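You operate a simulated robot arm through the tools that you are given. There is no shell and no other tool.

You are at the controls of a simulated two-armed robot. One attempt, no reset.

## Task
Cover the drop with a slip, press it under the grey weight and set it at the 50 mark.
Fine: on the warming plate; slip from the orange slip box; weight on before the heat; dial off at the end.

The check looks at the end state, three seconds after you hand in, the way a careful person would. Anything else that was tipped, shoved, dropped, spilled or broken makes it a failure. Lids that push on must go on centred and level and be pressed home; caps that screw on are set level and turned clockwise until they are tight.

## Robot
Two 7-joint arms with fingered hands on one trunk that stands fixed in place. Base frame: the origin is at the foot of the trunk, x ahead of it, y to its left, z up. Units: cm, rad, N and s.
The left shoulder is at [7, 17.1, 127.7], the right one opposite. Payload 5 kg a hand.
The tool frame of a hand sits at the grasp point between the pads (the TCP): z along the fingers, y along the line on which they close. The tips reach 4.3 cm beyond it. The gripper opens to 14.4 cm. The gripper's body begins 5 cm behind the TCP. The gripper is a hand of 5 fingers: y runs from the thumb to the fingers, the wrist lies at [-2.1, -12.4, -22.1] in the tool frame, and closing takes about 1.5 s.
Orientation is told as [roll, pitch, yaw] about the base's x, y, z axes, in that order, counted from this pose: with the fingers straight down and the wrist toward the robot, the tool's x, y and z point along [0, 1, 0], [1, 0, 0] and [0, 0, -1] of the base frame.

## Interface
- The arms move only by the tool arm_command. It takes "left_targets", "right_targets" or both (then of equal length, played together; a hand with none holds still); each is a list of rows, each a list of 6 numbers: the shift along the tool's x, y, z in units of 50 mm (1.0 is 50 mm), then the turn, a rotation vector about the tool's x, y, z in units of 8 degrees (1.0 is 8 degrees). In form: [[dx, dy, dz, wx, wy, wz], ...]. A call has 1 to 20 rows; each row shifts and turns the commanded pose from where the row before left it, along the tool's axes as they then stand. "left_hand" and "right_hand" are, for a hand that has rows, the closure, from 0 (fully open) to 1 (shut), set as the call begins (left out, the last holds). A call with a number of a shift or a turn outside -1 to 1 is refused whole. A row lasts 0.2 s, in which the tool goes at most 5 cm and 0.15 rad; a call with a longer step from one row to the next is refused whole, and so is a gripper value outside its range. Where a pose cannot be reached the arm comes as near as it can. A force on the tool above 50 N (or 10 N above the force at the start of the call, whichever is more), or a blocked arm, ends the call early, and 0.2 s more pass. Each finger travels about 4.5 cm/s and halts on what it meets, pressing with about 33 N; the grip force reading is that of the motor and also rises with nothing between the fingers. The clock runs only during rows and for 0.2 s after the last one: add rows that do not move to give the fingers time. The reply holds the time, the measured pose of the TCP, the force on the tool along the base axes, the opening and the grip force, in the units named above and with some noise, with the torque about the TCP (base axes, N m) and any sound that the robot's microphone picked up.
- Cameras (640 x 400 px; columns grow to the right, rows downward): "scene" is now at [11.56, -5.5, 150.16]; the picture's right is [-0.64, -0.77, 0.00], its down [-0.50, 0.42, -0.76] and it looks along [0.58, -0.49, -0.65] (base axes); focal length 345 px, centre (320, 200). "left" rides on the left gripper at [-8.6, -10.8, -16.8] in its tool frame; the picture's right is [-0.80, -0.28, 0.53], its down [0.54, -0.73, 0.42] and it looks along [0.27, 0.63, 0.73] (tool axes); focal length 275 px, centre (320, 200). "right" rides on the right gripper at [8.6, -10.8, -16.8] in its tool frame; the picture's right is [-0.80, 0.28, -0.53], its down [-0.54, -0.73, 0.42] and it looks along [-0.27, 0.63, 0.73] (tool axes); focal length 275 px, centre (320, 200).
- snapshot(camera): a new picture of that camera. It takes no simulated time.
- lift_body(by): slides the trunk up (or, below 0, down) by that many cm; the arms and the scene camera ride with it, the base frame stays. It gives what a move gives, with no picture.
- preshape(shape, hand): the hand has 5 fingers and takes this shape, open, in about a second: jaw (thumb against the fingers, like two jaws); tri (thumb and two fingers); tip (a fingertip pinch); poke (one finger out to press); point (the index stretched); flat (the hand flat); cup (the hand cupped); fist (a fist). The gripper value then closes the fingers along that shape, each until it touches; the sizes above hold for jaw. It gives what a move gives, with no picture.
- pan_tilt(pan, tilt): turns the head with the scene camera to pan (to the left, within 1.501 rad either way) and tilt (down, from -0.506 to 1.204), counted from straight ahead of the robot. It gives what a move gives.
- measure_at(camera, pixels): for up to 12 pixels [column, row] of the newest picture of that camera ("zoom" is the newest enlarged one), the place [x, y, z] in the base frame of the surface seen there, good to about 0.3 cm. It takes no simulated time.
- close_up(camera, box): a new picture of the part [left, top, right, bottom] of that camera's present view, enlarged. It takes no simulated time.
- finish_job(): hands the job in; it is judged then, once.

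Open the grippers and draw the arms clear of the work before you hand the job in, unless the task says otherwise.

The tools are called after "Call:" as name(argument=value, ...) on one line, values as JSON. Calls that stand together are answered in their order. arm_command: Moves the arms, as the interface text tells. Its arguments: {"type":"object","properties":{"left_targets":{"type":"array","items":{"type":"array","items":{"type":"number"}}},"left_hand":{"type":"number"},"right_targets":{"type":"array","items":{"type":"array","items":{"type":"number"}}},"right_hand":{"type":"number"}},"required":[]} The other tools are called the same way: lift_body (by) slides the trunk up or down; preshape (shape, hand) gives the hand a shape; pan_tilt (pan, tilt) turns the head that bears the scene camera; snapshot (camera) takes a picture; measure_at (camera, pixels) gives the place of the surface under pixels of a picture; close_up (camera, box) takes an enlarged picture of a part of a camera's view; finish_job () hands the job in.

At the start:

```text
clock: 0.0
left_tcp_pos: [68.53, -8.79, 112.11]
left_orientation: [0.0, 0.002, 0.0]
left_ft_force: [0.4, 1.4, 0.1]
left_wrist_torque: [0.02, -0.02, -0.01]
left_width: 14.37
left_grasp_force: 0.2
left_shape: jaw
right_tcp_pos: [47.61, -70.11, 107.96]
right_orientation: [0.001, -0.001, 0.001]
right_ft_force: [0.3, -0.3, -0.6]
right_wrist_torque: [-0.04, 0.0, 0.02]
right_width: 14.34
right_grasp_force: 0.0
right_shape: jaw
trunk travel left (down, up): [-37.5, 56.5]
head pan, tilt: [-0.698, 0.705]
```

scene: 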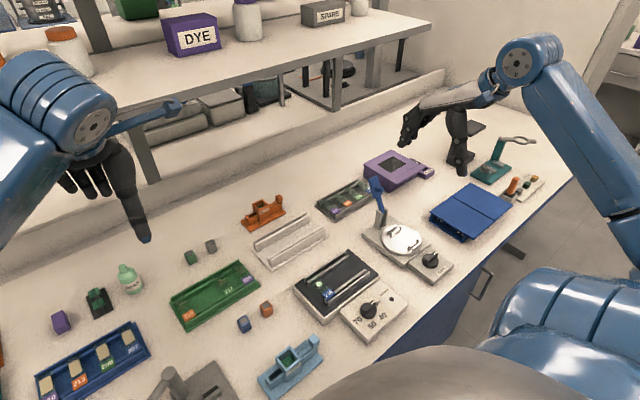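
right: 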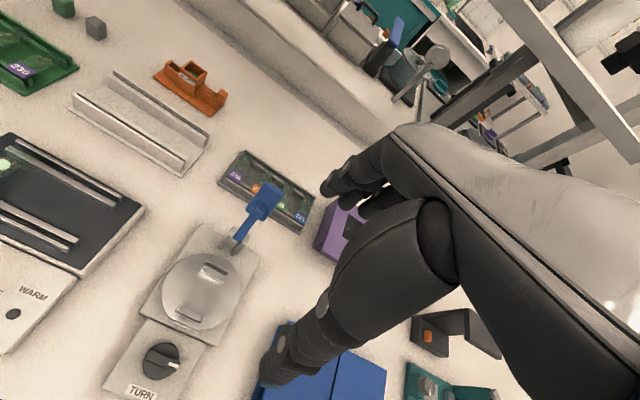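
left: 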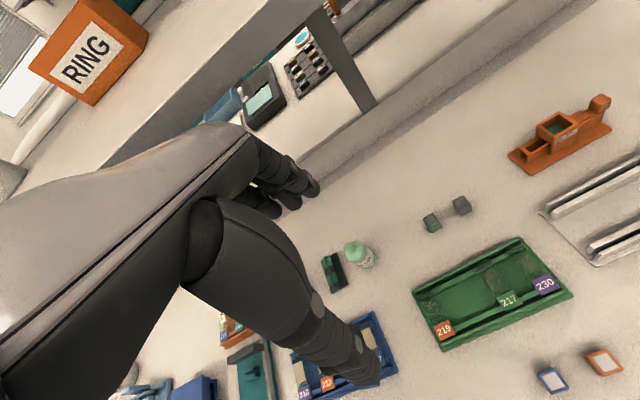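

I start by looking at the scene more closely: the warming plate seems to be at about (340,285) with its dial at (370,310), the orange slip box at (263,212). I take enlarged pictures of these parts.

Call:
close_up(camera="scene", box=[280, 230, 440, 350])

Call:
close_up(camera="scene", box=[160, 180, 340, 330])

Call:
close_up(camera="scene", box=[20, 240, 180, 400])

Call:
close_up(camera="scene", box=[310, 140, 550, 290])

Call:
close_up(camera="scene", box=[140, 300, 340, 400])

```text
3.33 times, centred on (360, 290) of scene
```

zoom: 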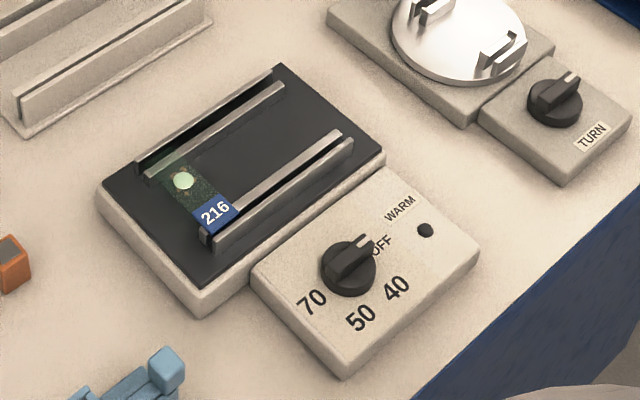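

```text
2.67 times, centred on (250, 255) of scene
```

zoom: 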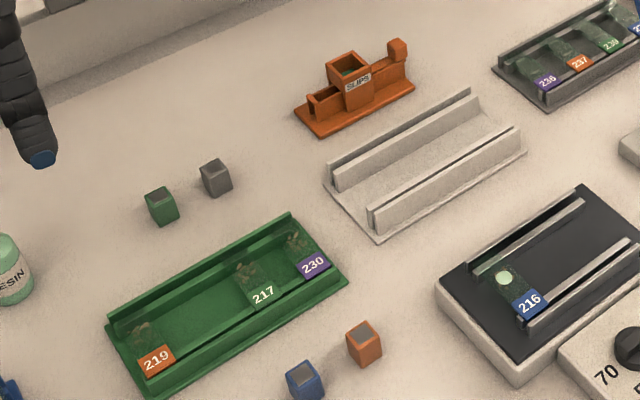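

```text
2.50 times, centred on (100, 320) of scene
```

zoom: 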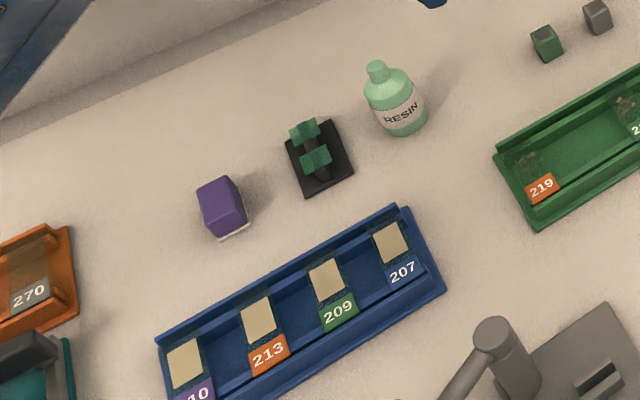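

```text
2.67 times, centred on (430, 215) of scene
```

zoom: 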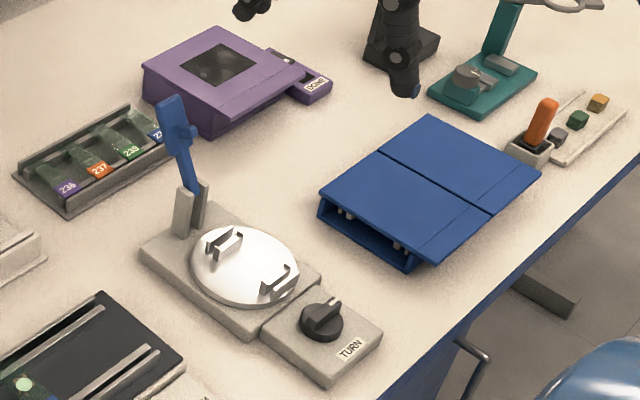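

```text
3.20 times, centred on (240, 350) of scene
```

zoom: 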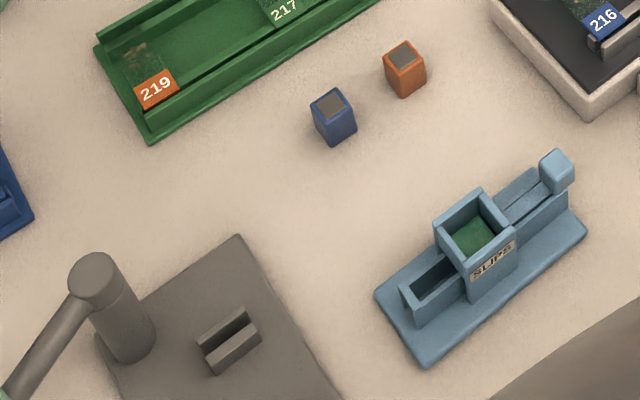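

The scene shows slide 216 with a drop on the warming plate, two slip dispensers (orange and light blue), and small weights. I turn the head to see the orange box and the left of the table better.

Call:
pan_tilt(pan=-0.3, tilt=0.8)

Call:
snapshot(camera="scene")

```text
clock: 0.9
left_tcp_pos: [68.57, -8.71, 112.12]
left_orientation: [-0.001, -0.001, -0.001]
left_ft_force: [-1.0, -0.2, -0.5]
left_wrist_torque: [0.0, 0.0, -0.04]
left_width: 14.4
left_grasp_force: 0.1
left_shape: jaw
right_tcp_pos: [47.49, -70.05, 108.17]
right_orientation: [-0.001, -0.001, 0.001]
right_ft_force: [0.3, 0.3, 0.1]
right_wrist_torque: [0.0, 0.02, 0.01]
right_width: 14.35
right_grasp_force: 0.1
right_shape: jaw
trunk travel left (down, up): [-37.5, 56.5]
head pan, tilt: [-0.3, 0.799]
```

```text
taken
```

scene: 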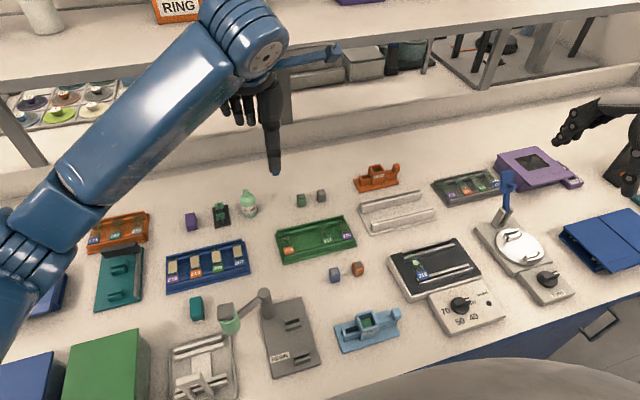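

Now the whole table is in view; I zoom on the orange slip box at (377,178), the warming plate at (440,275), and the small cubes.

Call:
close_up(camera="scene", box=[340, 150, 420, 200])

Call:
measure_at(camera="zoom", pixels=[[300, 160], [260, 150], [340, 150], [300, 140], [460, 150], [400, 200], [180, 210], [200, 320], [480, 250], [300, 230], [420, 170], [150, 300]])

Call:
close_up(camera="scene", box=[380, 230, 520, 340])

Call:
measure_at(camera="zoom", pixels=[[180, 150], [170, 165], [190, 190], [210, 200], [365, 330], [300, 380], [500, 330], [300, 150], [100, 330], [360, 340], [380, 310], [450, 380]])

Call:
close_up(camera="scene", box=[270, 170, 350, 220])

Call:
measure_at(camera="zoom", pixels=[[247, 225], [405, 190], [405, 210], [245, 245], [320, 260], [400, 180], [420, 195]])

```text
8.00 times, centred on (380, 175) of scene
```

zoom: 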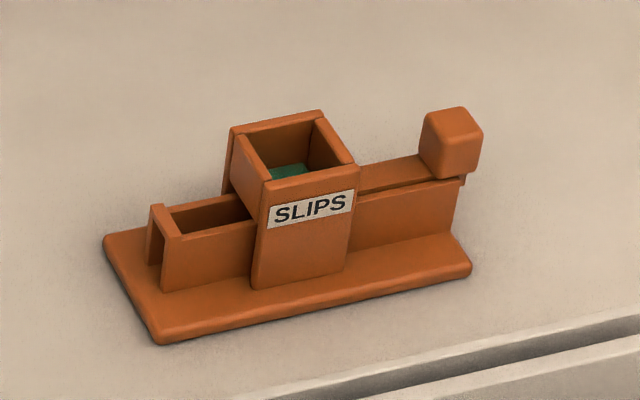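

```text
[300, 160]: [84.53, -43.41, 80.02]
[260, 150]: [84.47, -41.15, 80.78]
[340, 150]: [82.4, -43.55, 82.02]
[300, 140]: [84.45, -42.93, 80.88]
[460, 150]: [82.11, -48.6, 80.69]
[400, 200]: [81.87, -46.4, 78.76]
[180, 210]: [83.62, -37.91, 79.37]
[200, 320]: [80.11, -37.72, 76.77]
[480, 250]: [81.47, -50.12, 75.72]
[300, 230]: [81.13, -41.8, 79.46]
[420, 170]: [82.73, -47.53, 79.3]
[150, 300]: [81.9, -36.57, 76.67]
```

```text
3.64 times, centred on (450, 285) of scene
```

zoom: 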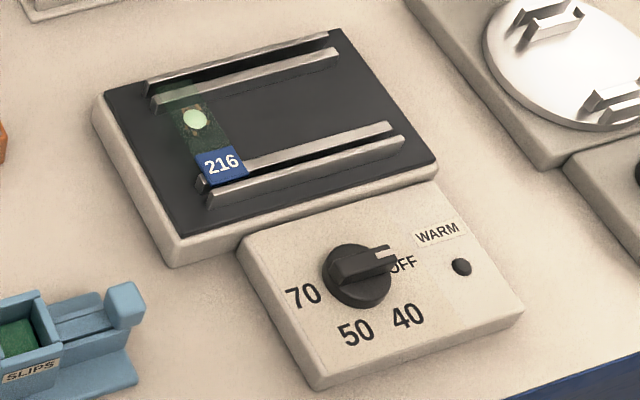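

```text
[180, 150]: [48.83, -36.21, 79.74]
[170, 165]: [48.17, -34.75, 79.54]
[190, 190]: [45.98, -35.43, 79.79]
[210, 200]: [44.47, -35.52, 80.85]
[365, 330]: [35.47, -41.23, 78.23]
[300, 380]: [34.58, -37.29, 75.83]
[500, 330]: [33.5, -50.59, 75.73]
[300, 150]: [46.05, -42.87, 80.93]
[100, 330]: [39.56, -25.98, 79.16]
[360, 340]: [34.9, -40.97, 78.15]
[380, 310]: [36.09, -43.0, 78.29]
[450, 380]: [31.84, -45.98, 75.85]
```

```text
8.00 times, centred on (310, 195) of scene
```

zoom: 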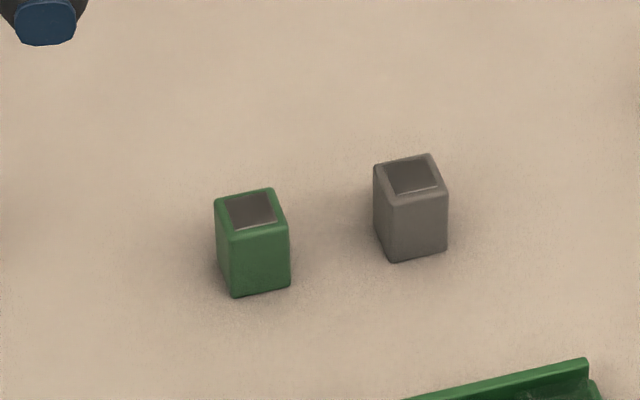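

```text
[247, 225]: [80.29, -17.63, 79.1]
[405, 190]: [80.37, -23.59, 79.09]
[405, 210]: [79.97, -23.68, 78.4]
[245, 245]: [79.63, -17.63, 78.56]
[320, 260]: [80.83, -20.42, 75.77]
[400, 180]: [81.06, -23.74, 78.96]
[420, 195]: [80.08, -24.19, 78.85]
```

Table top is about z=75.7; the grey weight is at about (80.4,-23.7). I look at the other items (tools at the right, black/green item, grey stand) to see whether there is a tool for handling the slips.

Call:
close_up(camera="scene", box=[180, 180, 270, 236])

Call:
close_up(camera="scene", box=[160, 280, 320, 400])

Call:
close_up(camera="scene", box=[60, 200, 180, 320])

Call:
pan_tilt(pan=-0.9, tilt=0.7)

Call:
snapshot(camera="scene")

```text
7.11 times, centred on (225, 208) of scene
```

zoom: 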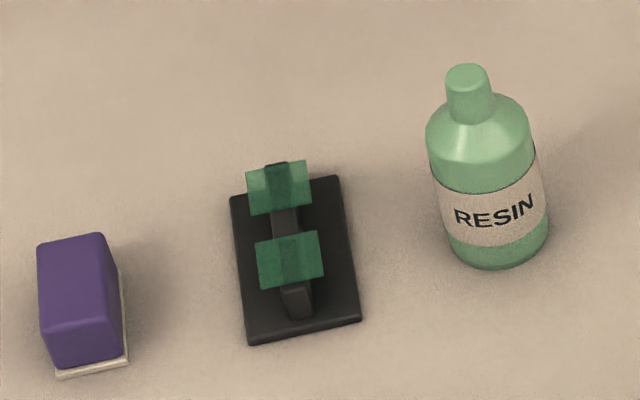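

```text
3.33 times, centred on (240, 340) of scene
```

zoom: 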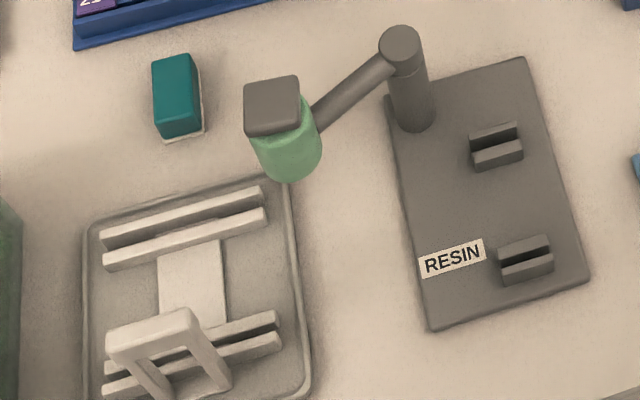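

```text
3.33 times, centred on (120, 260) of scene
```

zoom: 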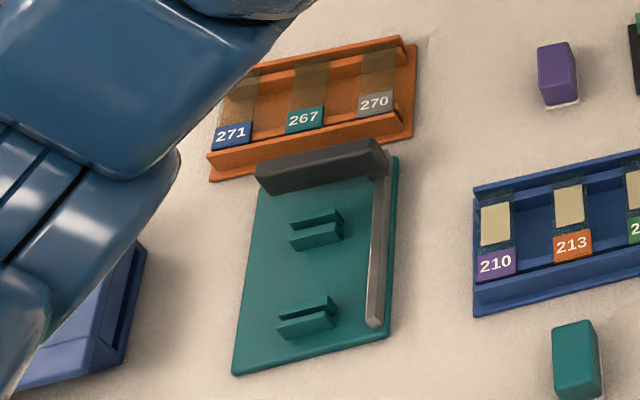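

```text
clock: 1.9
left_tcp_pos: [68.55, -8.75, 112.1]
left_orientation: [0.0, 0.0, 0.0]
left_ft_force: [0.3, -0.2, -0.3]
left_wrist_torque: [0.01, -0.02, 0.02]
left_width: 14.38
left_grasp_force: 0.1
left_shape: jaw
right_tcp_pos: [47.53, -70.11, 107.95]
right_orientation: [0.0, 0.0, 0.001]
right_ft_force: [0.3, -0.3, 0.1]
right_wrist_torque: [0.01, 0.0, 0.0]
right_width: 14.36
right_grasp_force: 0.0
right_shape: jaw
trunk travel left (down, up): [-37.5, 56.5]
head pan, tilt: [-0.901, 0.7]
```

```text
taken
```

scene: 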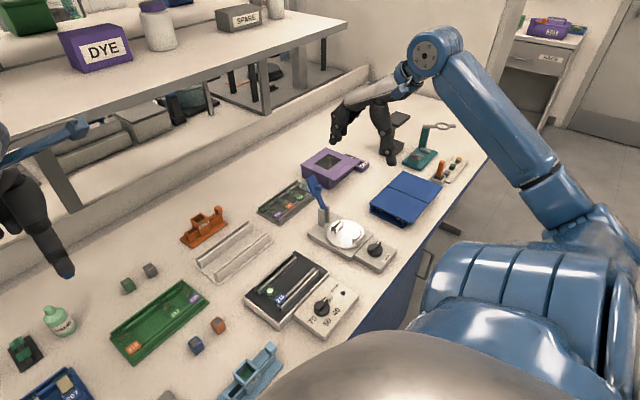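

I zoom on the near light-blue slip box (same build as the orange one) and the tools at the far right to understand how they work.

Call:
close_up(camera="scene", box=[210, 335, 300, 400])

Call:
close_up(camera="scene", box=[390, 110, 480, 190])

Call:
close_up(camera="scene", box=[165, 195, 245, 255])

Call:
close_up(camera="scene", box=[240, 245, 370, 340])

```text
6.15 times, centred on (255, 368) of scene
```

zoom: 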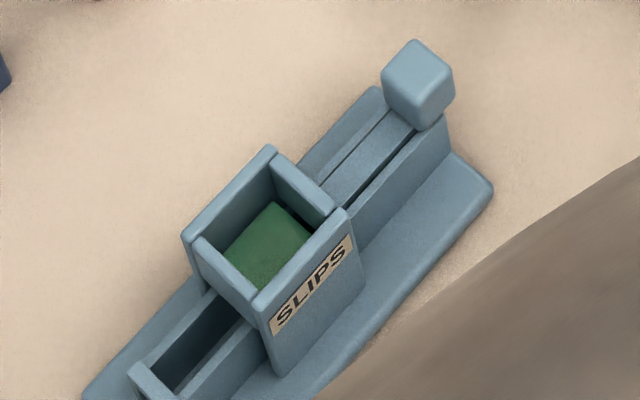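

```text
5.00 times, centred on (435, 150) of scene
```

zoom: 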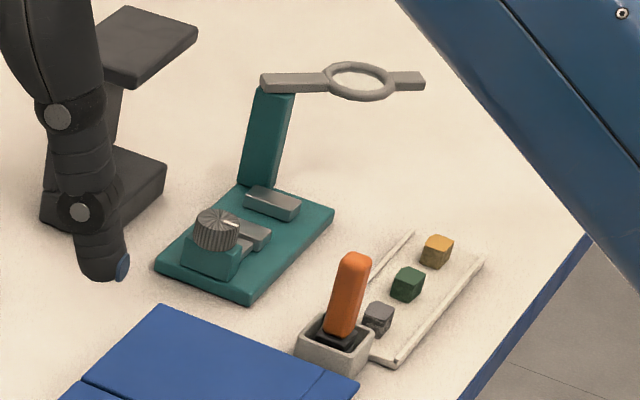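

```text
6.67 times, centred on (205, 225) of scene
```

zoom: 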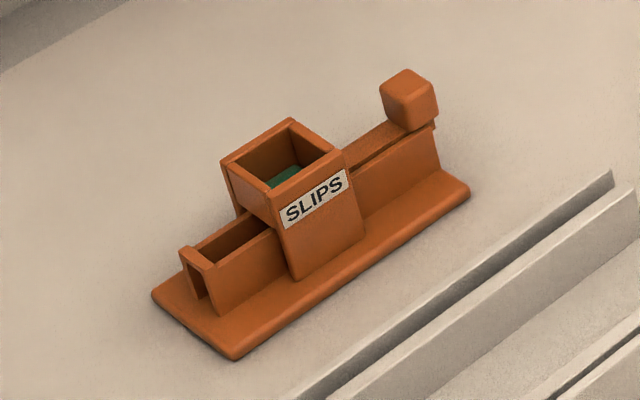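

```text
4.21 times, centred on (305, 292) of scene
```

zoom: 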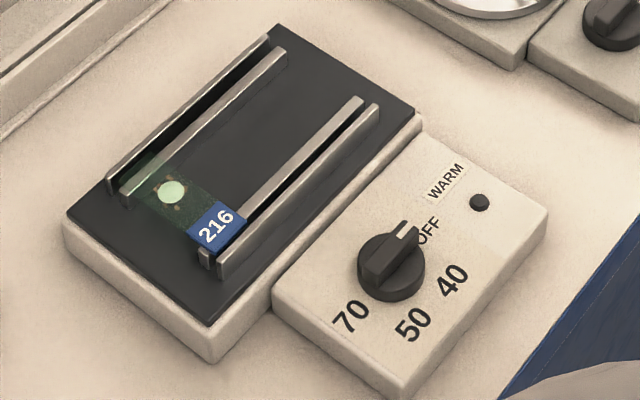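

The slip box has a hopper with slips, a pusher with a knob at its far right end, and two rails on the left. I take a tight zoom of the orange box and measure its features.

Call:
close_up(camera="scene", box=[175, 200, 235, 245])

Call:
measure_at(camera="zoom", pixels=[[150, 210], [165, 245], [195, 200], [240, 230], [230, 165], [315, 95], [385, 145], [300, 195], [490, 60], [465, 55], [520, 55], [495, 100]])

```text
8.89 times, centred on (205, 222) of scene
```

zoom: 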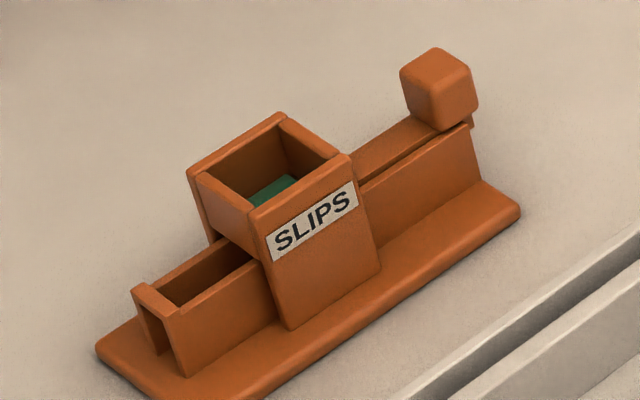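

```text
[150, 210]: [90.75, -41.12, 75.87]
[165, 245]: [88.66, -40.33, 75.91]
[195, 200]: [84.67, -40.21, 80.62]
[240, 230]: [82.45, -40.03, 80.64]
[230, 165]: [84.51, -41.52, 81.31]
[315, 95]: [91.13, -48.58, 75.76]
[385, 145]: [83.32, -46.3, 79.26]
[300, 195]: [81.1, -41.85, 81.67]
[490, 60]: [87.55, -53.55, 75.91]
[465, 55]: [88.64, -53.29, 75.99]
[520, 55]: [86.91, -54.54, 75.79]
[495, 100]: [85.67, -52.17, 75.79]
```

I pick pixels better placed on the rails, the crossbar, the knob and the base corners.

Call:
measure_at(camera="zoom", pixels=[[155, 297], [140, 290], [178, 308], [225, 282], [190, 268], [435, 62], [420, 90], [455, 95], [405, 72], [470, 72], [440, 120], [400, 140]])

Call:
measure_at(camera="zoom", pixels=[[100, 350], [175, 395], [515, 212], [480, 190], [475, 140], [190, 370], [195, 175], [280, 118], [255, 215], [350, 160], [275, 190], [290, 325]])

```text
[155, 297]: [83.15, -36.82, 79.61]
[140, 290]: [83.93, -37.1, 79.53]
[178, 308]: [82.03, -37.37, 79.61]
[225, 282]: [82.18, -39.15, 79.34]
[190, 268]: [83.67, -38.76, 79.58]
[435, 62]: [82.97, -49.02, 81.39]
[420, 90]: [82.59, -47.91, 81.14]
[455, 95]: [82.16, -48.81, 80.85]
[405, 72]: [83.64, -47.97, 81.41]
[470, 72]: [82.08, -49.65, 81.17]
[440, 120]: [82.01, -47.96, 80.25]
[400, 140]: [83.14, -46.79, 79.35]
```

```text
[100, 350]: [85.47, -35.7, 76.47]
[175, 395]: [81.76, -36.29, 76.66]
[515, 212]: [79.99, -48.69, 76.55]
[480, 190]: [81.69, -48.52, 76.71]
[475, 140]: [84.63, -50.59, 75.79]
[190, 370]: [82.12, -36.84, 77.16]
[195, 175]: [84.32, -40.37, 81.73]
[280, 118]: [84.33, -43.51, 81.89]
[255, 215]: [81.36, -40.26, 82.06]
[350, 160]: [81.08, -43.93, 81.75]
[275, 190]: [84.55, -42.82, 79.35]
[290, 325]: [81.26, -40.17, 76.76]
```

Rails' top is at z≈79.5 and the knob is centred near (82.6,-48.7,80.5). I move the left arm 15 cm to the left out of the way and set the right hand to the poke shape to see how it looks.

Call:
arm_command(left_targets=[[0.5, 0, 0, 0, 0, 0], [0.5, 0, 0, 0, 0, 0], [0.5, 0, 0, 0, 0, 0], [0.5, 0, 0, 0, 0, 0], [0.5, 0, 0, 0, 0, 0], [0.5, 0, 0, 0, 0, 0]])

Call:
preshape(shape="poke", hand="right")

Call:
snapshot(camera="scene")

Call:
snapshot(camera="right")

```text
clock: 3.3
left_tcp_pos: [68.47, 6.39, 112.14]
left_orientation: [-0.002, 0.0, 0.0]
left_ft_force: [0.2, 0.0, 0.2]
left_wrist_torque: [-0.01, 0.0, 0.04]
left_width: 14.36
left_grasp_force: 0.0
left_shape: jaw
right_tcp_pos: [47.6, -70.16, 108.07]
right_orientation: [-0.001, 0.001, 0.0]
right_ft_force: [0.9, 0.5, -0.2]
right_wrist_torque: [-0.04, 0.02, 0.0]
right_width: 14.37
right_grasp_force: 0.0
right_shape: jaw
trunk travel left (down, up): [-37.5, 56.5]
head pan, tilt: [-0.901, 0.7]
```

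```text
clock: 4.2
left_tcp_pos: [68.39, 6.18, 112.21]
left_orientation: [-0.001, -0.001, 0.001]
left_ft_force: [0.1, -0.8, -0.9]
left_wrist_torque: [-0.01, 0.0, 0.02]
left_width: 14.38
left_grasp_force: 0.2
left_shape: jaw
right_tcp_pos: [47.68, -70.0, 108.1]
right_orientation: [-0.002, -0.001, 0.001]
right_ft_force: [0.1, 0.1, 0.0]
right_wrist_torque: [0.02, -0.01, 0.03]
right_width: 0.01
right_grasp_force: 0.1
right_shape: poke
trunk travel left (down, up): [-37.5, 56.5]
head pan, tilt: [-0.901, 0.7]
```

```text
taken
```

scene: 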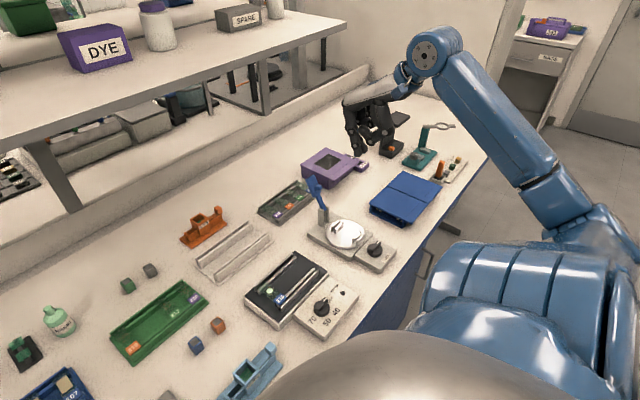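

```text
taken
```

right: 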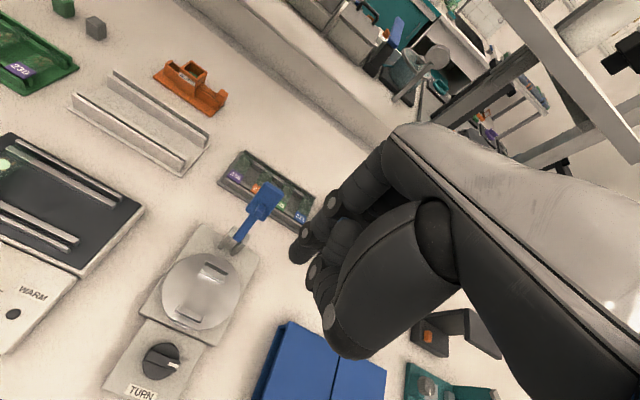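

The right hand is in poke shape; I zoom on it in the scene picture around (370,125) to find which finger points down and where its tip lies relative to the TCP (47.6,-70.1,108.1).

Call:
close_up(camera="scene", box=[325, 70, 425, 170])

Call:
measure_at(camera="zoom", pixels=[[215, 330], [120, 320], [110, 250], [200, 280], [250, 300]])

```text
4.00 times, centred on (375, 120) of scene
```

zoom: 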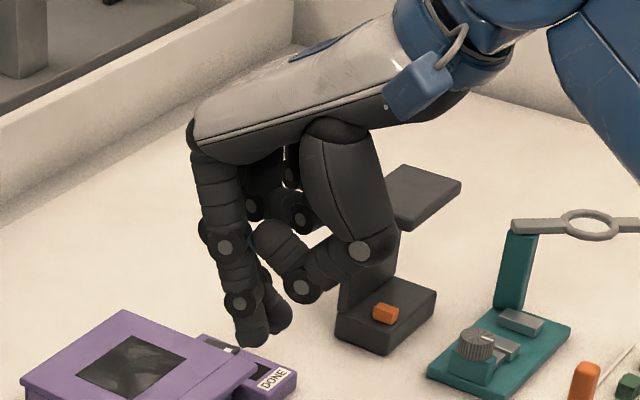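

```text
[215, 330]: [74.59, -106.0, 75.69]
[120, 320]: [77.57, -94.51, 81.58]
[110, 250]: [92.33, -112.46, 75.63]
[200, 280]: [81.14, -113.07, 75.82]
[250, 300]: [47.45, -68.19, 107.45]
```

The index finger ends around (250,335) in this zoom; I measure several points on it.

Call:
measure_at(camera="zoom", pixels=[[250, 340], [245, 325], [280, 320], [265, 335], [240, 290], [225, 248], [300, 288], [290, 300], [360, 250]])

```text
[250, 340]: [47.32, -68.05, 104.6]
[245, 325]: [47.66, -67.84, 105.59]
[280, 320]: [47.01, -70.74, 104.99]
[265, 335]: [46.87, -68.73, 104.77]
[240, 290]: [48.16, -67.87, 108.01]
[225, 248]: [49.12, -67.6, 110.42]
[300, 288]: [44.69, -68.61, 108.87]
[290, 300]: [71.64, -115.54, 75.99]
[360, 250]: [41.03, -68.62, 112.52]
```

I look at the same hand through the right wrist camera to see which finger sticks out.

Call:
close_up(camera="right", box=[260, 160, 420, 370])

Call:
preshape(shape="tip", hand="right")

Call:
close_up(camera="scene", box=[325, 70, 425, 170])

Call:
close_up(camera="right", box=[200, 100, 440, 390])

```text
1.90 times, centred on (340, 265) of right
```

zoom: 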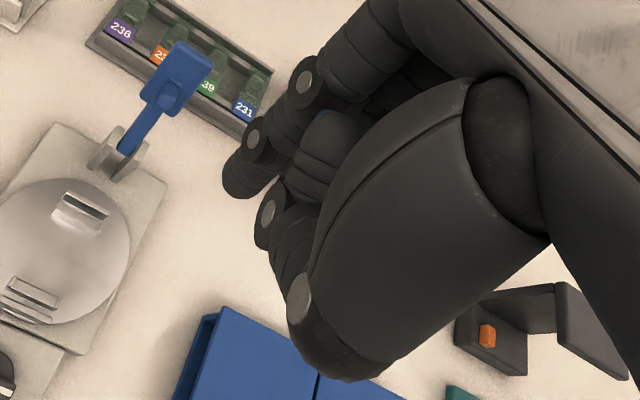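

```text
clock: 5.1
left_tcp_pos: [68.45, 6.19, 112.13]
left_orientation: [0.0, 0.001, -0.001]
left_ft_force: [-0.6, -0.3, -0.5]
left_wrist_torque: [-0.02, 0.04, -0.02]
left_width: 14.38
left_grasp_force: 0.1
left_shape: jaw
right_tcp_pos: [47.61, -70.11, 108.01]
right_orientation: [0.0, 0.0, -0.001]
right_ft_force: [-0.1, -0.5, -0.1]
right_wrist_torque: [-0.02, -0.04, 0.0]
right_width: 14.39
right_grasp_force: 0.0
right_shape: tip
trunk travel left (down, up): [-37.5, 56.5]
head pan, tilt: [-0.901, 0.7]
```

```text
4.00 times, centred on (375, 120) of scene
```

zoom: 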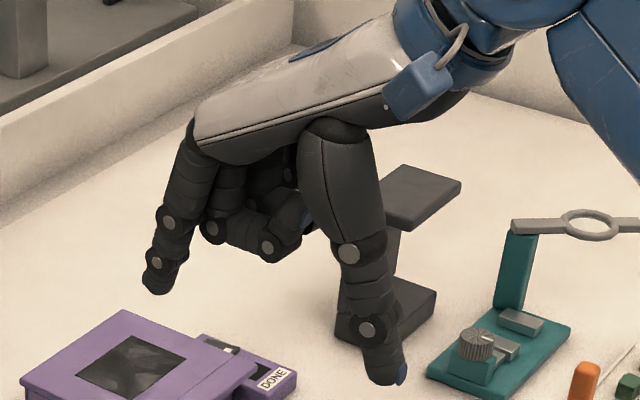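

```text
1.38 times, centred on (320, 245) of right
```

zoom: 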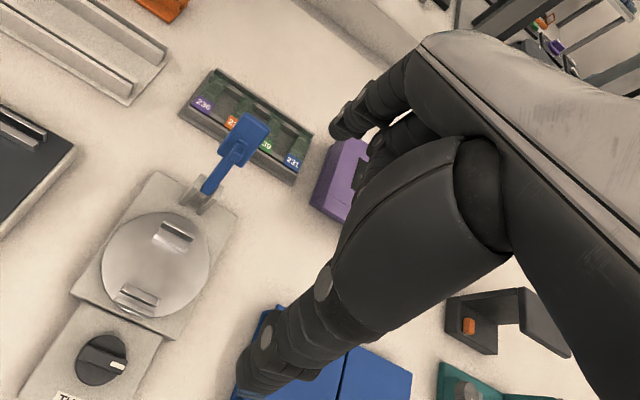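

In tip shape only thumb and index are out. I close to 0.8 in free air to see where the tips come together relative to the TCP.

Call:
arm_command(right_targets=[[0, 0, 0, 0, 0, 0], [0, 0, 0, 0, 0, 0], [0, 0, 0, 0, 0, 0], [0, 0, 0, 0, 0, 0], [0, 0, 0, 0, 0, 0], [0, 0, 0, 0, 0, 0], [0, 0, 0, 0, 0, 0]], right_hand=0.8)

Call:
close_up(camera="scene", box=[325, 70, 425, 170])

Call:
close_up(camera="right", box=[200, 100, 440, 390])

```text
clock: 6.7
left_tcp_pos: [68.39, 6.19, 112.23]
left_orientation: [0.0, 0.0, 0.0]
left_ft_force: [-0.5, 0.5, 0.3]
left_wrist_torque: [0.02, 0.02, -0.02]
left_width: 14.37
left_grasp_force: 0.1
left_shape: jaw
right_tcp_pos: [47.55, -70.08, 108.06]
right_orientation: [-0.001, -0.001, 0.0]
right_ft_force: [0.4, 0.4, -0.1]
right_wrist_torque: [-0.02, -0.06, 0.0]
right_width: 2.92
right_grasp_force: 0.0
right_shape: tip
trunk travel left (down, up): [-37.5, 56.5]
head pan, tilt: [-0.901, 0.7]
```

```text
4.00 times, centred on (375, 120) of scene
```

zoom: 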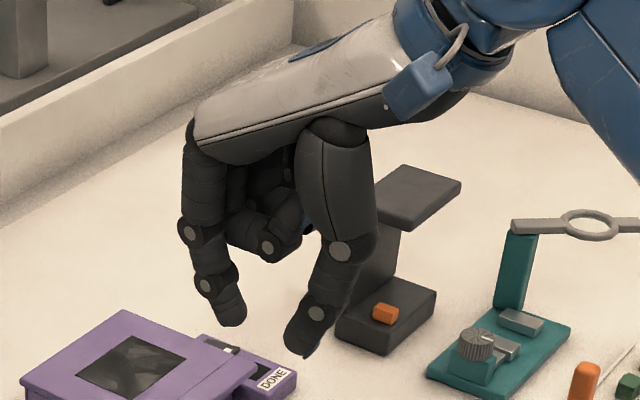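

```text
1.38 times, centred on (320, 245) of right
```

zoom: 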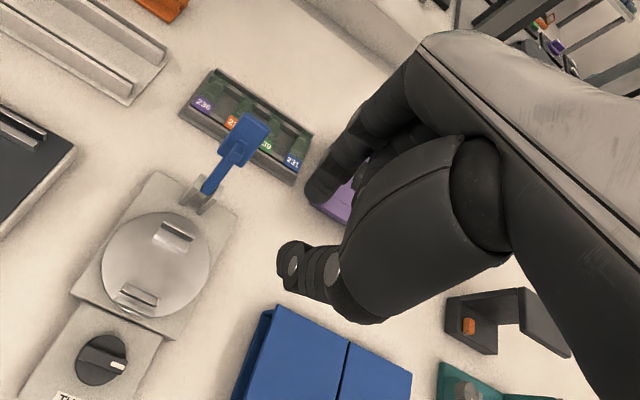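

I measure the index tip around (235,320) and the thumb tip around (298,345) in the scene zoom (retaking it so measures refer to it).

Call:
close_up(camera="scene", box=[355, 115, 415, 165])

Call:
measure_at(camera="zoom", pixels=[[265, 320], [245, 300], [235, 330], [170, 265], [180, 240], [150, 245], [270, 270], [160, 200]])

```text
8.00 times, centred on (385, 140) of scene
```

zoom: 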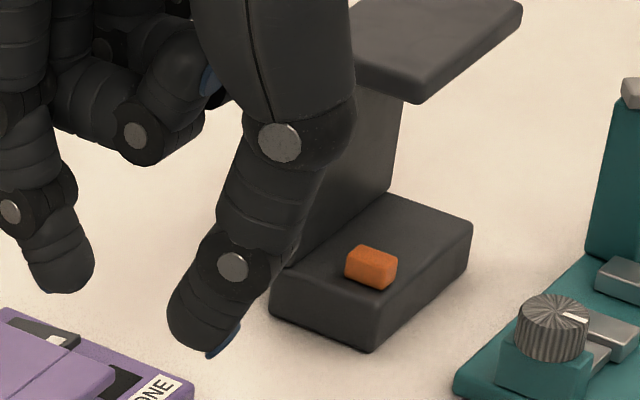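

```text
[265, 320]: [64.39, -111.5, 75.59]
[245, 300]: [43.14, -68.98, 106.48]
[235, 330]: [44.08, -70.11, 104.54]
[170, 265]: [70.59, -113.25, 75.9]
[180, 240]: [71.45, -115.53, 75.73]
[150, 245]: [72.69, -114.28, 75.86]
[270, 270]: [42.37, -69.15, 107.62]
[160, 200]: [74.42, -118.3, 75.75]
```

I measure the actual tips: thumb tip near (185,335), index tip near (60,285).

Call:
measure_at(camera="zoom", pixels=[[185, 335], [195, 348], [175, 310], [215, 350], [60, 285], [50, 270], [85, 270], [75, 240], [40, 240]])

```text
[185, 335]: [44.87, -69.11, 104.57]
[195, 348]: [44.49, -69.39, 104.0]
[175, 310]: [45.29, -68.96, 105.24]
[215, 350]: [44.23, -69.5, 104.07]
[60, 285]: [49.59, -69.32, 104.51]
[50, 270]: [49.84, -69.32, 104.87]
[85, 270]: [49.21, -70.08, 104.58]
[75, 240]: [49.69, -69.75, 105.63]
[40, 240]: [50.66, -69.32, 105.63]
```

Tip shape puts the tips about 4.1 cm below the TCP and centred on it. Before reaching toward the orange box I check where the shelf's front edge and the tall blue lever are.

Call:
snapshot(camera="scene")

Call:
measure_at(camera="scene", pixels=[[40, 148], [100, 122], [200, 84], [300, 45], [65, 190], [150, 150], [335, 90], [314, 183], [325, 215], [100, 50], [330, 165], [285, 200]])

```text
taken
```

scene: 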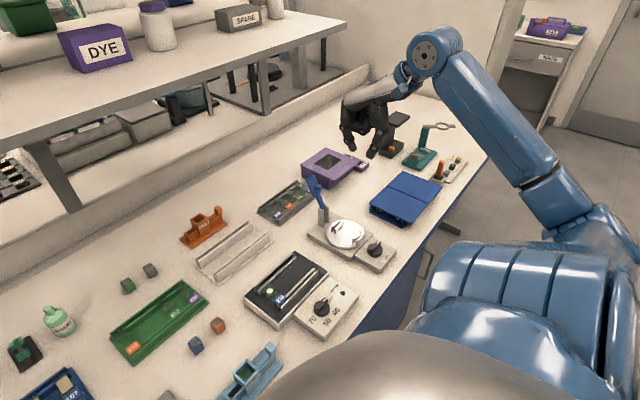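

```text
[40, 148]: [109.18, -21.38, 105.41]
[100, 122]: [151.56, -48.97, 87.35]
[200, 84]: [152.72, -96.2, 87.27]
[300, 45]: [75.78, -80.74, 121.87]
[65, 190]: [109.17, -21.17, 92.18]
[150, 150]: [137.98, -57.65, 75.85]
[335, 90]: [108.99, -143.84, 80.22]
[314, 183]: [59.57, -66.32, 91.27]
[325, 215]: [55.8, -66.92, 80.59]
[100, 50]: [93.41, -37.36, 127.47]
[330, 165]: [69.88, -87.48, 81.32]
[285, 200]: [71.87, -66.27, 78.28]
```

The shelf's front edge may be near x≈76 at z≈122; I measure more of its edge since the right arm must reach beneath it.

Call:
measure_at(camera="scene", pixels=[[10, 142], [100, 108], [200, 72], [250, 55], [350, 25], [400, 22], [60, 100], [150, 70], [220, 50], [300, 20], [20, 120], [380, 15]])

```text
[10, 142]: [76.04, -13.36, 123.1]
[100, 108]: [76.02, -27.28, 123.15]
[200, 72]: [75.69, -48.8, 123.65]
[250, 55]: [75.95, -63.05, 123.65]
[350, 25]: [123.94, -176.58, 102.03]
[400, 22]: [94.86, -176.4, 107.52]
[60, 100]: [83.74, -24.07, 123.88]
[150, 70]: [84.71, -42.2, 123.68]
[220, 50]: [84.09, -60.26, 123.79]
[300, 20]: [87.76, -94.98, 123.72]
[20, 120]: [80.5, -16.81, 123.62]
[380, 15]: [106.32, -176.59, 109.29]
```

The shelf (z≈121–124) starts at x=76, so I must reach under it with the TCP low. I close the pinch fully in free air and measure the tip position before moving.

Call:
arm_command(right_targets=[[0.3, 0, 0, 0, 0, 0], [0.5, 0, 0, 0, 0, 0], [0.5, 0, 0, 0, 0, 0], [0.5, 0, 0, 0, 0, 0], [0.5, 0, 0, 0, 0, 0], [0.5, 0, 0, 0, 0, 0], [0.5, 0, 0, 0, 0, 0], [0.2, 0, 0, 0, 0, 0]], right_hand=1.0)

Call:
snapshot(camera="scene")

```text
clock: 8.5
left_tcp_pos: [68.56, 6.22, 112.33]
left_orientation: [0.001, 0.001, 0.0]
left_ft_force: [0.0, 0.2, -0.7]
left_wrist_torque: [-0.01, 0.02, 0.0]
left_width: 14.34
left_grasp_force: 0.1
left_shape: jaw
right_tcp_pos: [47.47, -52.61, 108.01]
right_orientation: [0.0, 0.0, -0.001]
right_ft_force: [-0.2, -0.5, 0.0]
right_wrist_torque: [0.02, 0.0, 0.03]
right_width: 0.01
right_grasp_force: 33.2
right_shape: tip
trunk travel left (down, up): [-37.5, 56.5]
head pan, tilt: [-0.901, 0.7]
```

```text
taken
```

scene: 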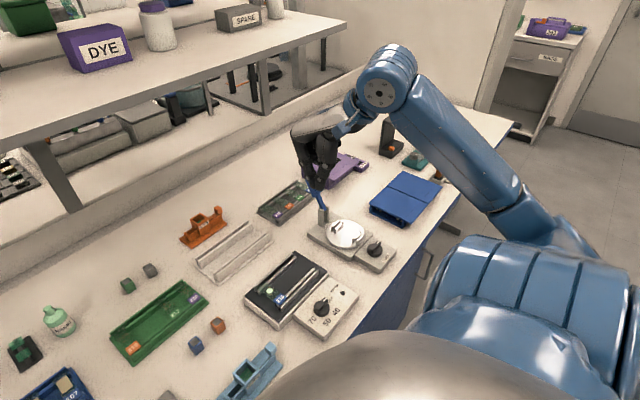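

The hand is now at y=-52.6; its tips are at about (318,185). I zoom to measure the closed pinch tip.

Call:
close_up(camera="scene", box=[285, 135, 355, 195])

Call:
measure_at(camera="zoom", pixels=[[280, 390], [300, 385], [265, 370], [310, 370], [240, 330], [320, 330]])

```text
6.67 times, centred on (320, 165) of scene
```

zoom: 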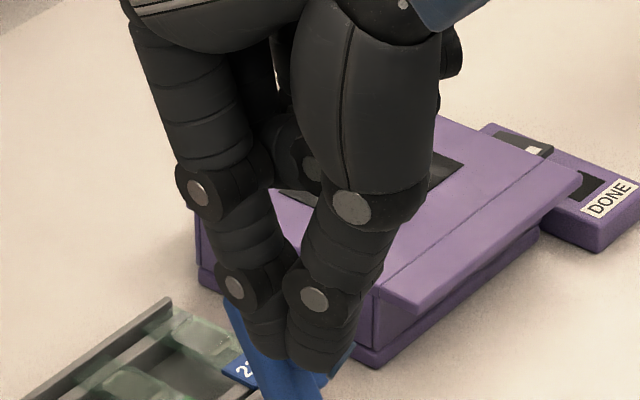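

```text
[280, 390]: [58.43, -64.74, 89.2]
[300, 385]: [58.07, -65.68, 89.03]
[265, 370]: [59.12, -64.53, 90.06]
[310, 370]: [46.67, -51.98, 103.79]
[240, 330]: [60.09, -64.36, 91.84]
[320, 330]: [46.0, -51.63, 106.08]
```

The closed tip is 4.3 cm below the TCP. I go forward and down toward the right side of the orange box's knob, aiming at (82.7,-52.6,92) first.

Call:
arm_command(right_targets=[[0, 0.7, 0.3, 0, 0, 0], [0, 0.7, 0.3, 0, 0, 0], [0, 0.7, 0.3, 0, 0, 0], [0, 0.7, 0.3, 0, 0, 0], [0, 0.7, 0.3, 0, 0, 0], [0, 0.7, 0.3, 0, 0, 0], [0, 0.7, 0.3, 0, 0, 0], [0, 0.7, 0.3, 0, 0, 0], [0, 0.7, 0.4, 0, 0, 0], [0, 0.7, 0.4, 0, 0, 0]])

Call:
snapshot(camera="scene")

Call:
snapshot(camera="right")

```text
clock: 10.7
left_tcp_pos: [68.64, 6.19, 112.14]
left_orientation: [0.001, 0.001, 0.0]
left_ft_force: [0.6, -0.5, 0.3]
left_wrist_torque: [-0.03, 0.0, -0.04]
left_width: 14.37
left_grasp_force: 0.1
left_shape: jaw
right_tcp_pos: [82.67, -52.57, 91.8]
right_orientation: [-0.002, 0.002, -0.001]
right_ft_force: [1.0, 0.4, -0.6]
right_wrist_torque: [0.09, 0.03, -0.01]
right_width: 0.0
right_grasp_force: 33.0
right_shape: tip
trunk travel left (down, up): [-37.5, 56.5]
head pan, tilt: [-0.901, 0.7]
```

```text
taken
```

scene: 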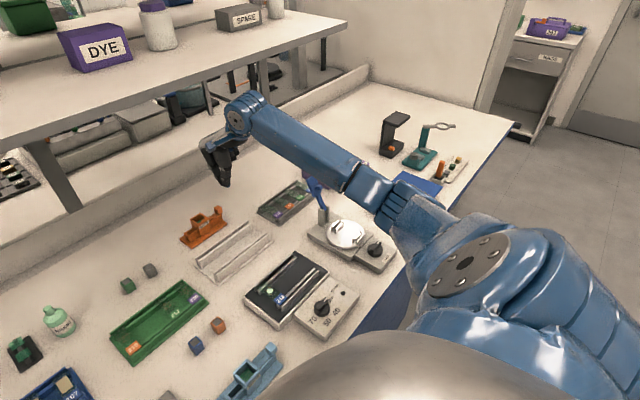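

```text
taken
```

right: 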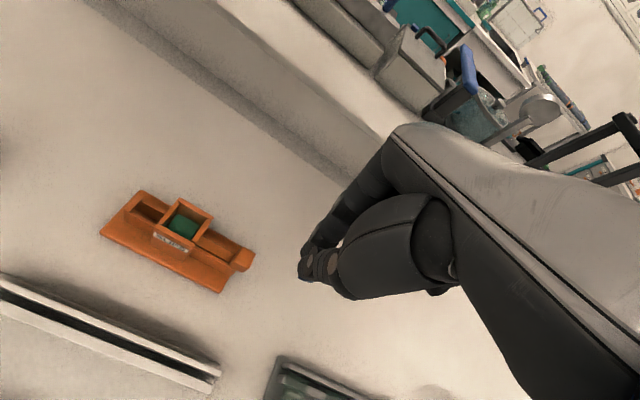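

The right camera now sees the orange box at (180,240); I zoom there and measure its features again from near.

Call:
close_up(camera="right", box=[90, 175, 270, 305])

Call:
measure_at(camera="zoom", pixels=[[545, 290], [520, 310], [570, 275], [535, 250], [330, 180], [200, 130], [160, 80], [230, 150], [150, 110], [400, 260], [460, 260], [520, 350]])

```text
3.08 times, centred on (180, 240) of right
```

zoom: 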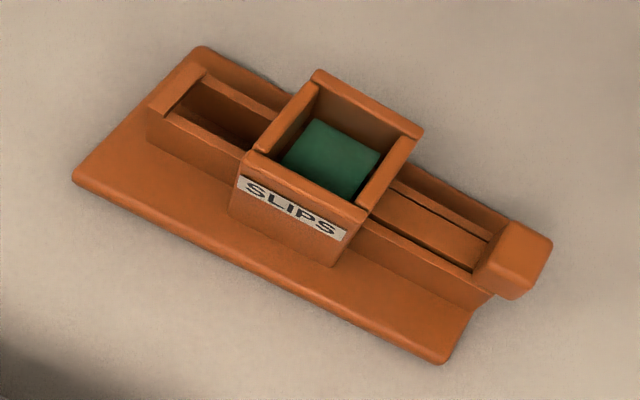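

```text
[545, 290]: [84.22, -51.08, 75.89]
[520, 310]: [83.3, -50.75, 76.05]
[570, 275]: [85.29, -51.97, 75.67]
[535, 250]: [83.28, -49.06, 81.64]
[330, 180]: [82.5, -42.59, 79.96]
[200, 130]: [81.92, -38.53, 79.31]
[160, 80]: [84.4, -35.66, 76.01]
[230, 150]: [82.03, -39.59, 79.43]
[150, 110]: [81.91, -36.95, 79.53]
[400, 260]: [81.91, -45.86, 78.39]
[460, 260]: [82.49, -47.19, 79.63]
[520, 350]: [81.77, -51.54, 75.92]
```

I measure the knob's faces at (515,245), (505,285), (530,285) and corners to get its exact centre and yaw.

Call:
measure_at(camera="zoom", pixels=[[515, 245], [500, 285], [525, 280], [480, 270], [508, 225], [548, 243], [480, 265], [345, 210], [265, 155], [420, 135], [320, 75], [285, 160]])

```text
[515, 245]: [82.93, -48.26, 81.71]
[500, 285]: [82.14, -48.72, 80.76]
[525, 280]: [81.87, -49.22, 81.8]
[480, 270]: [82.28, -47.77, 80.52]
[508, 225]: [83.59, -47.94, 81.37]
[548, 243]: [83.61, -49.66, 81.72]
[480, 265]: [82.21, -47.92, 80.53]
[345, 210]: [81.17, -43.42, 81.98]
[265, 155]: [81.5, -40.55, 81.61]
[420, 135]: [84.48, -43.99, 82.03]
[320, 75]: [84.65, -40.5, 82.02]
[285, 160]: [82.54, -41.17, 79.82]
```

The knob spans x 81.9–83.7, y -49.7 to -47.7, top z 81.7. I lower the closed fingertips beside it to TCP z≈84.1.

Call:
arm_command(right_targets=[[0, 0, 0.4, 0, 0, 0], [0, 0, 0.4, 0, 0, 0], [0, 0, 0.4, 0, 0, 0], [0, 0, 0.34, 0, 0, 0], [0, 0, 0, 0, 0, 0]])

Call:
close_up(camera="scene", box=[170, 170, 260, 255])

Call:
snapshot(camera="right")

```text
clock: 11.9
left_tcp_pos: [68.54, 6.32, 112.21]
left_orientation: [0.002, 0.0, 0.0]
left_ft_force: [-0.1, -0.3, 0.4]
left_wrist_torque: [-0.02, 0.01, 0.02]
left_width: 14.35
left_grasp_force: 0.1
left_shape: jaw
right_tcp_pos: [82.66, -52.55, 84.34]
right_orientation: [0.0, 0.002, -0.001]
right_ft_force: [0.5, 0.1, -0.1]
right_wrist_torque: [-0.03, 0.0, -0.01]
right_width: 0.0
right_grasp_force: 33.2
right_shape: tip
trunk travel left (down, up): [-37.5, 56.5]
head pan, tilt: [-0.901, 0.7]
```

```text
4.71 times, centred on (215, 212) of scene
```

zoom: 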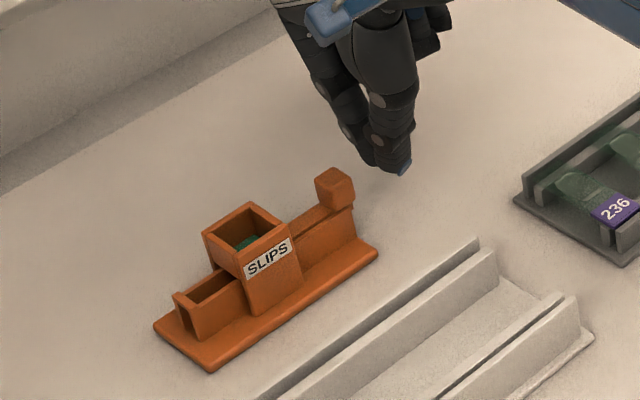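

```text
taken
```

right: 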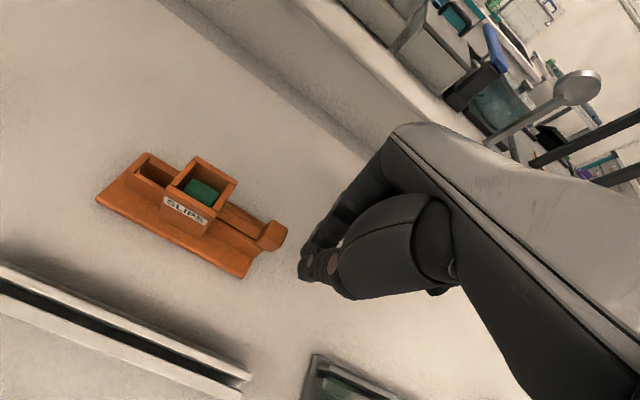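

The tip sits right of the knob with TCP z=84.34. I lower 2 mm and push left (+y) first 2.5 cm in slow steps to touch the knob and start moving it.

Call:
arm_command(right_targets=[[0, 0, 0.04, 0, 0, 0], [0.1, 0, 0, 0, 0, 0], [0.1, 0, 0, 0, 0, 0], [0.1, 0, 0, 0, 0, 0], [0.06, 0, 0, 0, 0, 0], [0.06, 0, 0, 0, 0, 0], [0.06, 0, 0, 0, 0, 0]])

Call:
close_up(camera="scene", box=[170, 170, 260, 255])

Call:
close_up(camera="right", box=[80, 130, 340, 300])

```text
clock: 13.5
left_tcp_pos: [68.42, 6.12, 112.11]
left_orientation: [0.0, 0.0, 0.001]
left_ft_force: [0.3, -0.1, -0.5]
left_wrist_torque: [0.02, -0.02, -0.01]
left_width: 14.37
left_grasp_force: 0.0
left_shape: jaw
right_tcp_pos: [82.51, -50.14, 84.1]
right_orientation: [0.001, 0.0, 0.001]
right_ft_force: [0.0, -0.3, 0.3]
right_wrist_torque: [-0.01, -0.02, 0.0]
right_width: 0.01
right_grasp_force: 32.9
right_shape: tip
trunk travel left (down, up): [-37.5, 56.5]
head pan, tilt: [-0.901, 0.7]
```

```text
4.71 times, centred on (215, 212) of scene
```

zoom: 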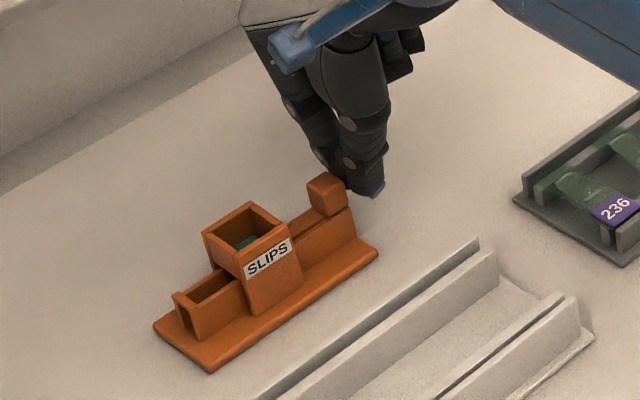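

```text
2.35 times, centred on (210, 215) of right
```

zoom: 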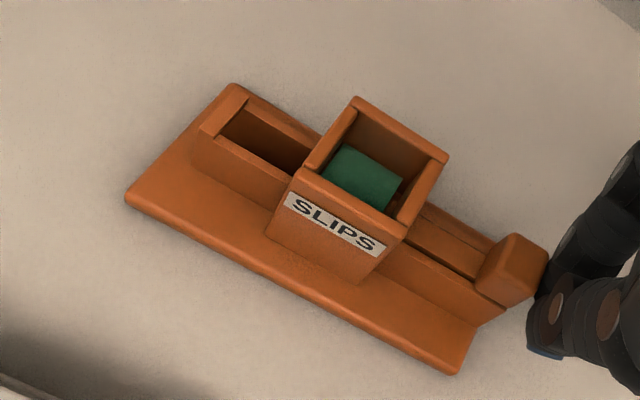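

The knob moved about 0.6 cm and the box stayed in place, with almost no force. I push 1.5 cm further.

Call:
arm_command(right_targets=[[0.06, 0, 0, 0, 0, 0], [0.06, 0, 0, 0, 0, 0], [0.06, 0, 0, 0, 0, 0], [0.06, 0, 0, 0, 0, 0], [0.06, 0, 0, 0, 0, 0]])

Call:
close_up(camera="right", box=[80, 130, 340, 300])

```text
clock: 14.7
left_tcp_pos: [68.47, 6.04, 112.2]
left_orientation: [0.002, 0.001, -0.001]
left_ft_force: [0.0, 0.3, -0.1]
left_wrist_torque: [-0.01, 0.01, -0.01]
left_width: 14.39
left_grasp_force: 0.0
left_shape: jaw
right_tcp_pos: [82.54, -48.77, 84.1]
right_orientation: [0.0, 0.001, 0.001]
right_ft_force: [-1.3, -1.9, -0.8]
right_wrist_torque: [-0.09, 0.05, 0.01]
right_width: 0.01
right_grasp_force: 33.0
right_shape: tip
trunk travel left (down, up): [-37.5, 56.5]
head pan, tilt: [-0.901, 0.7]
```

```text
2.35 times, centred on (210, 215) of right
```

zoom: 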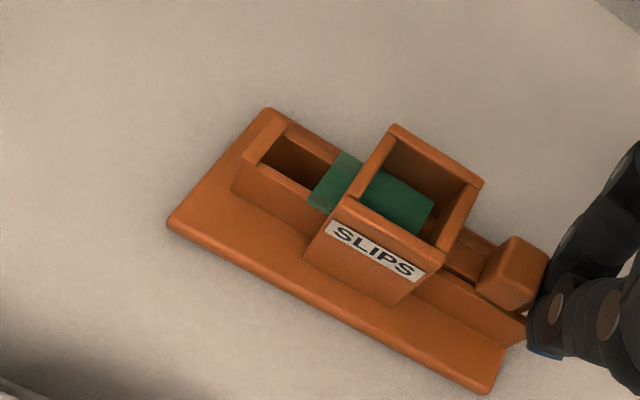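

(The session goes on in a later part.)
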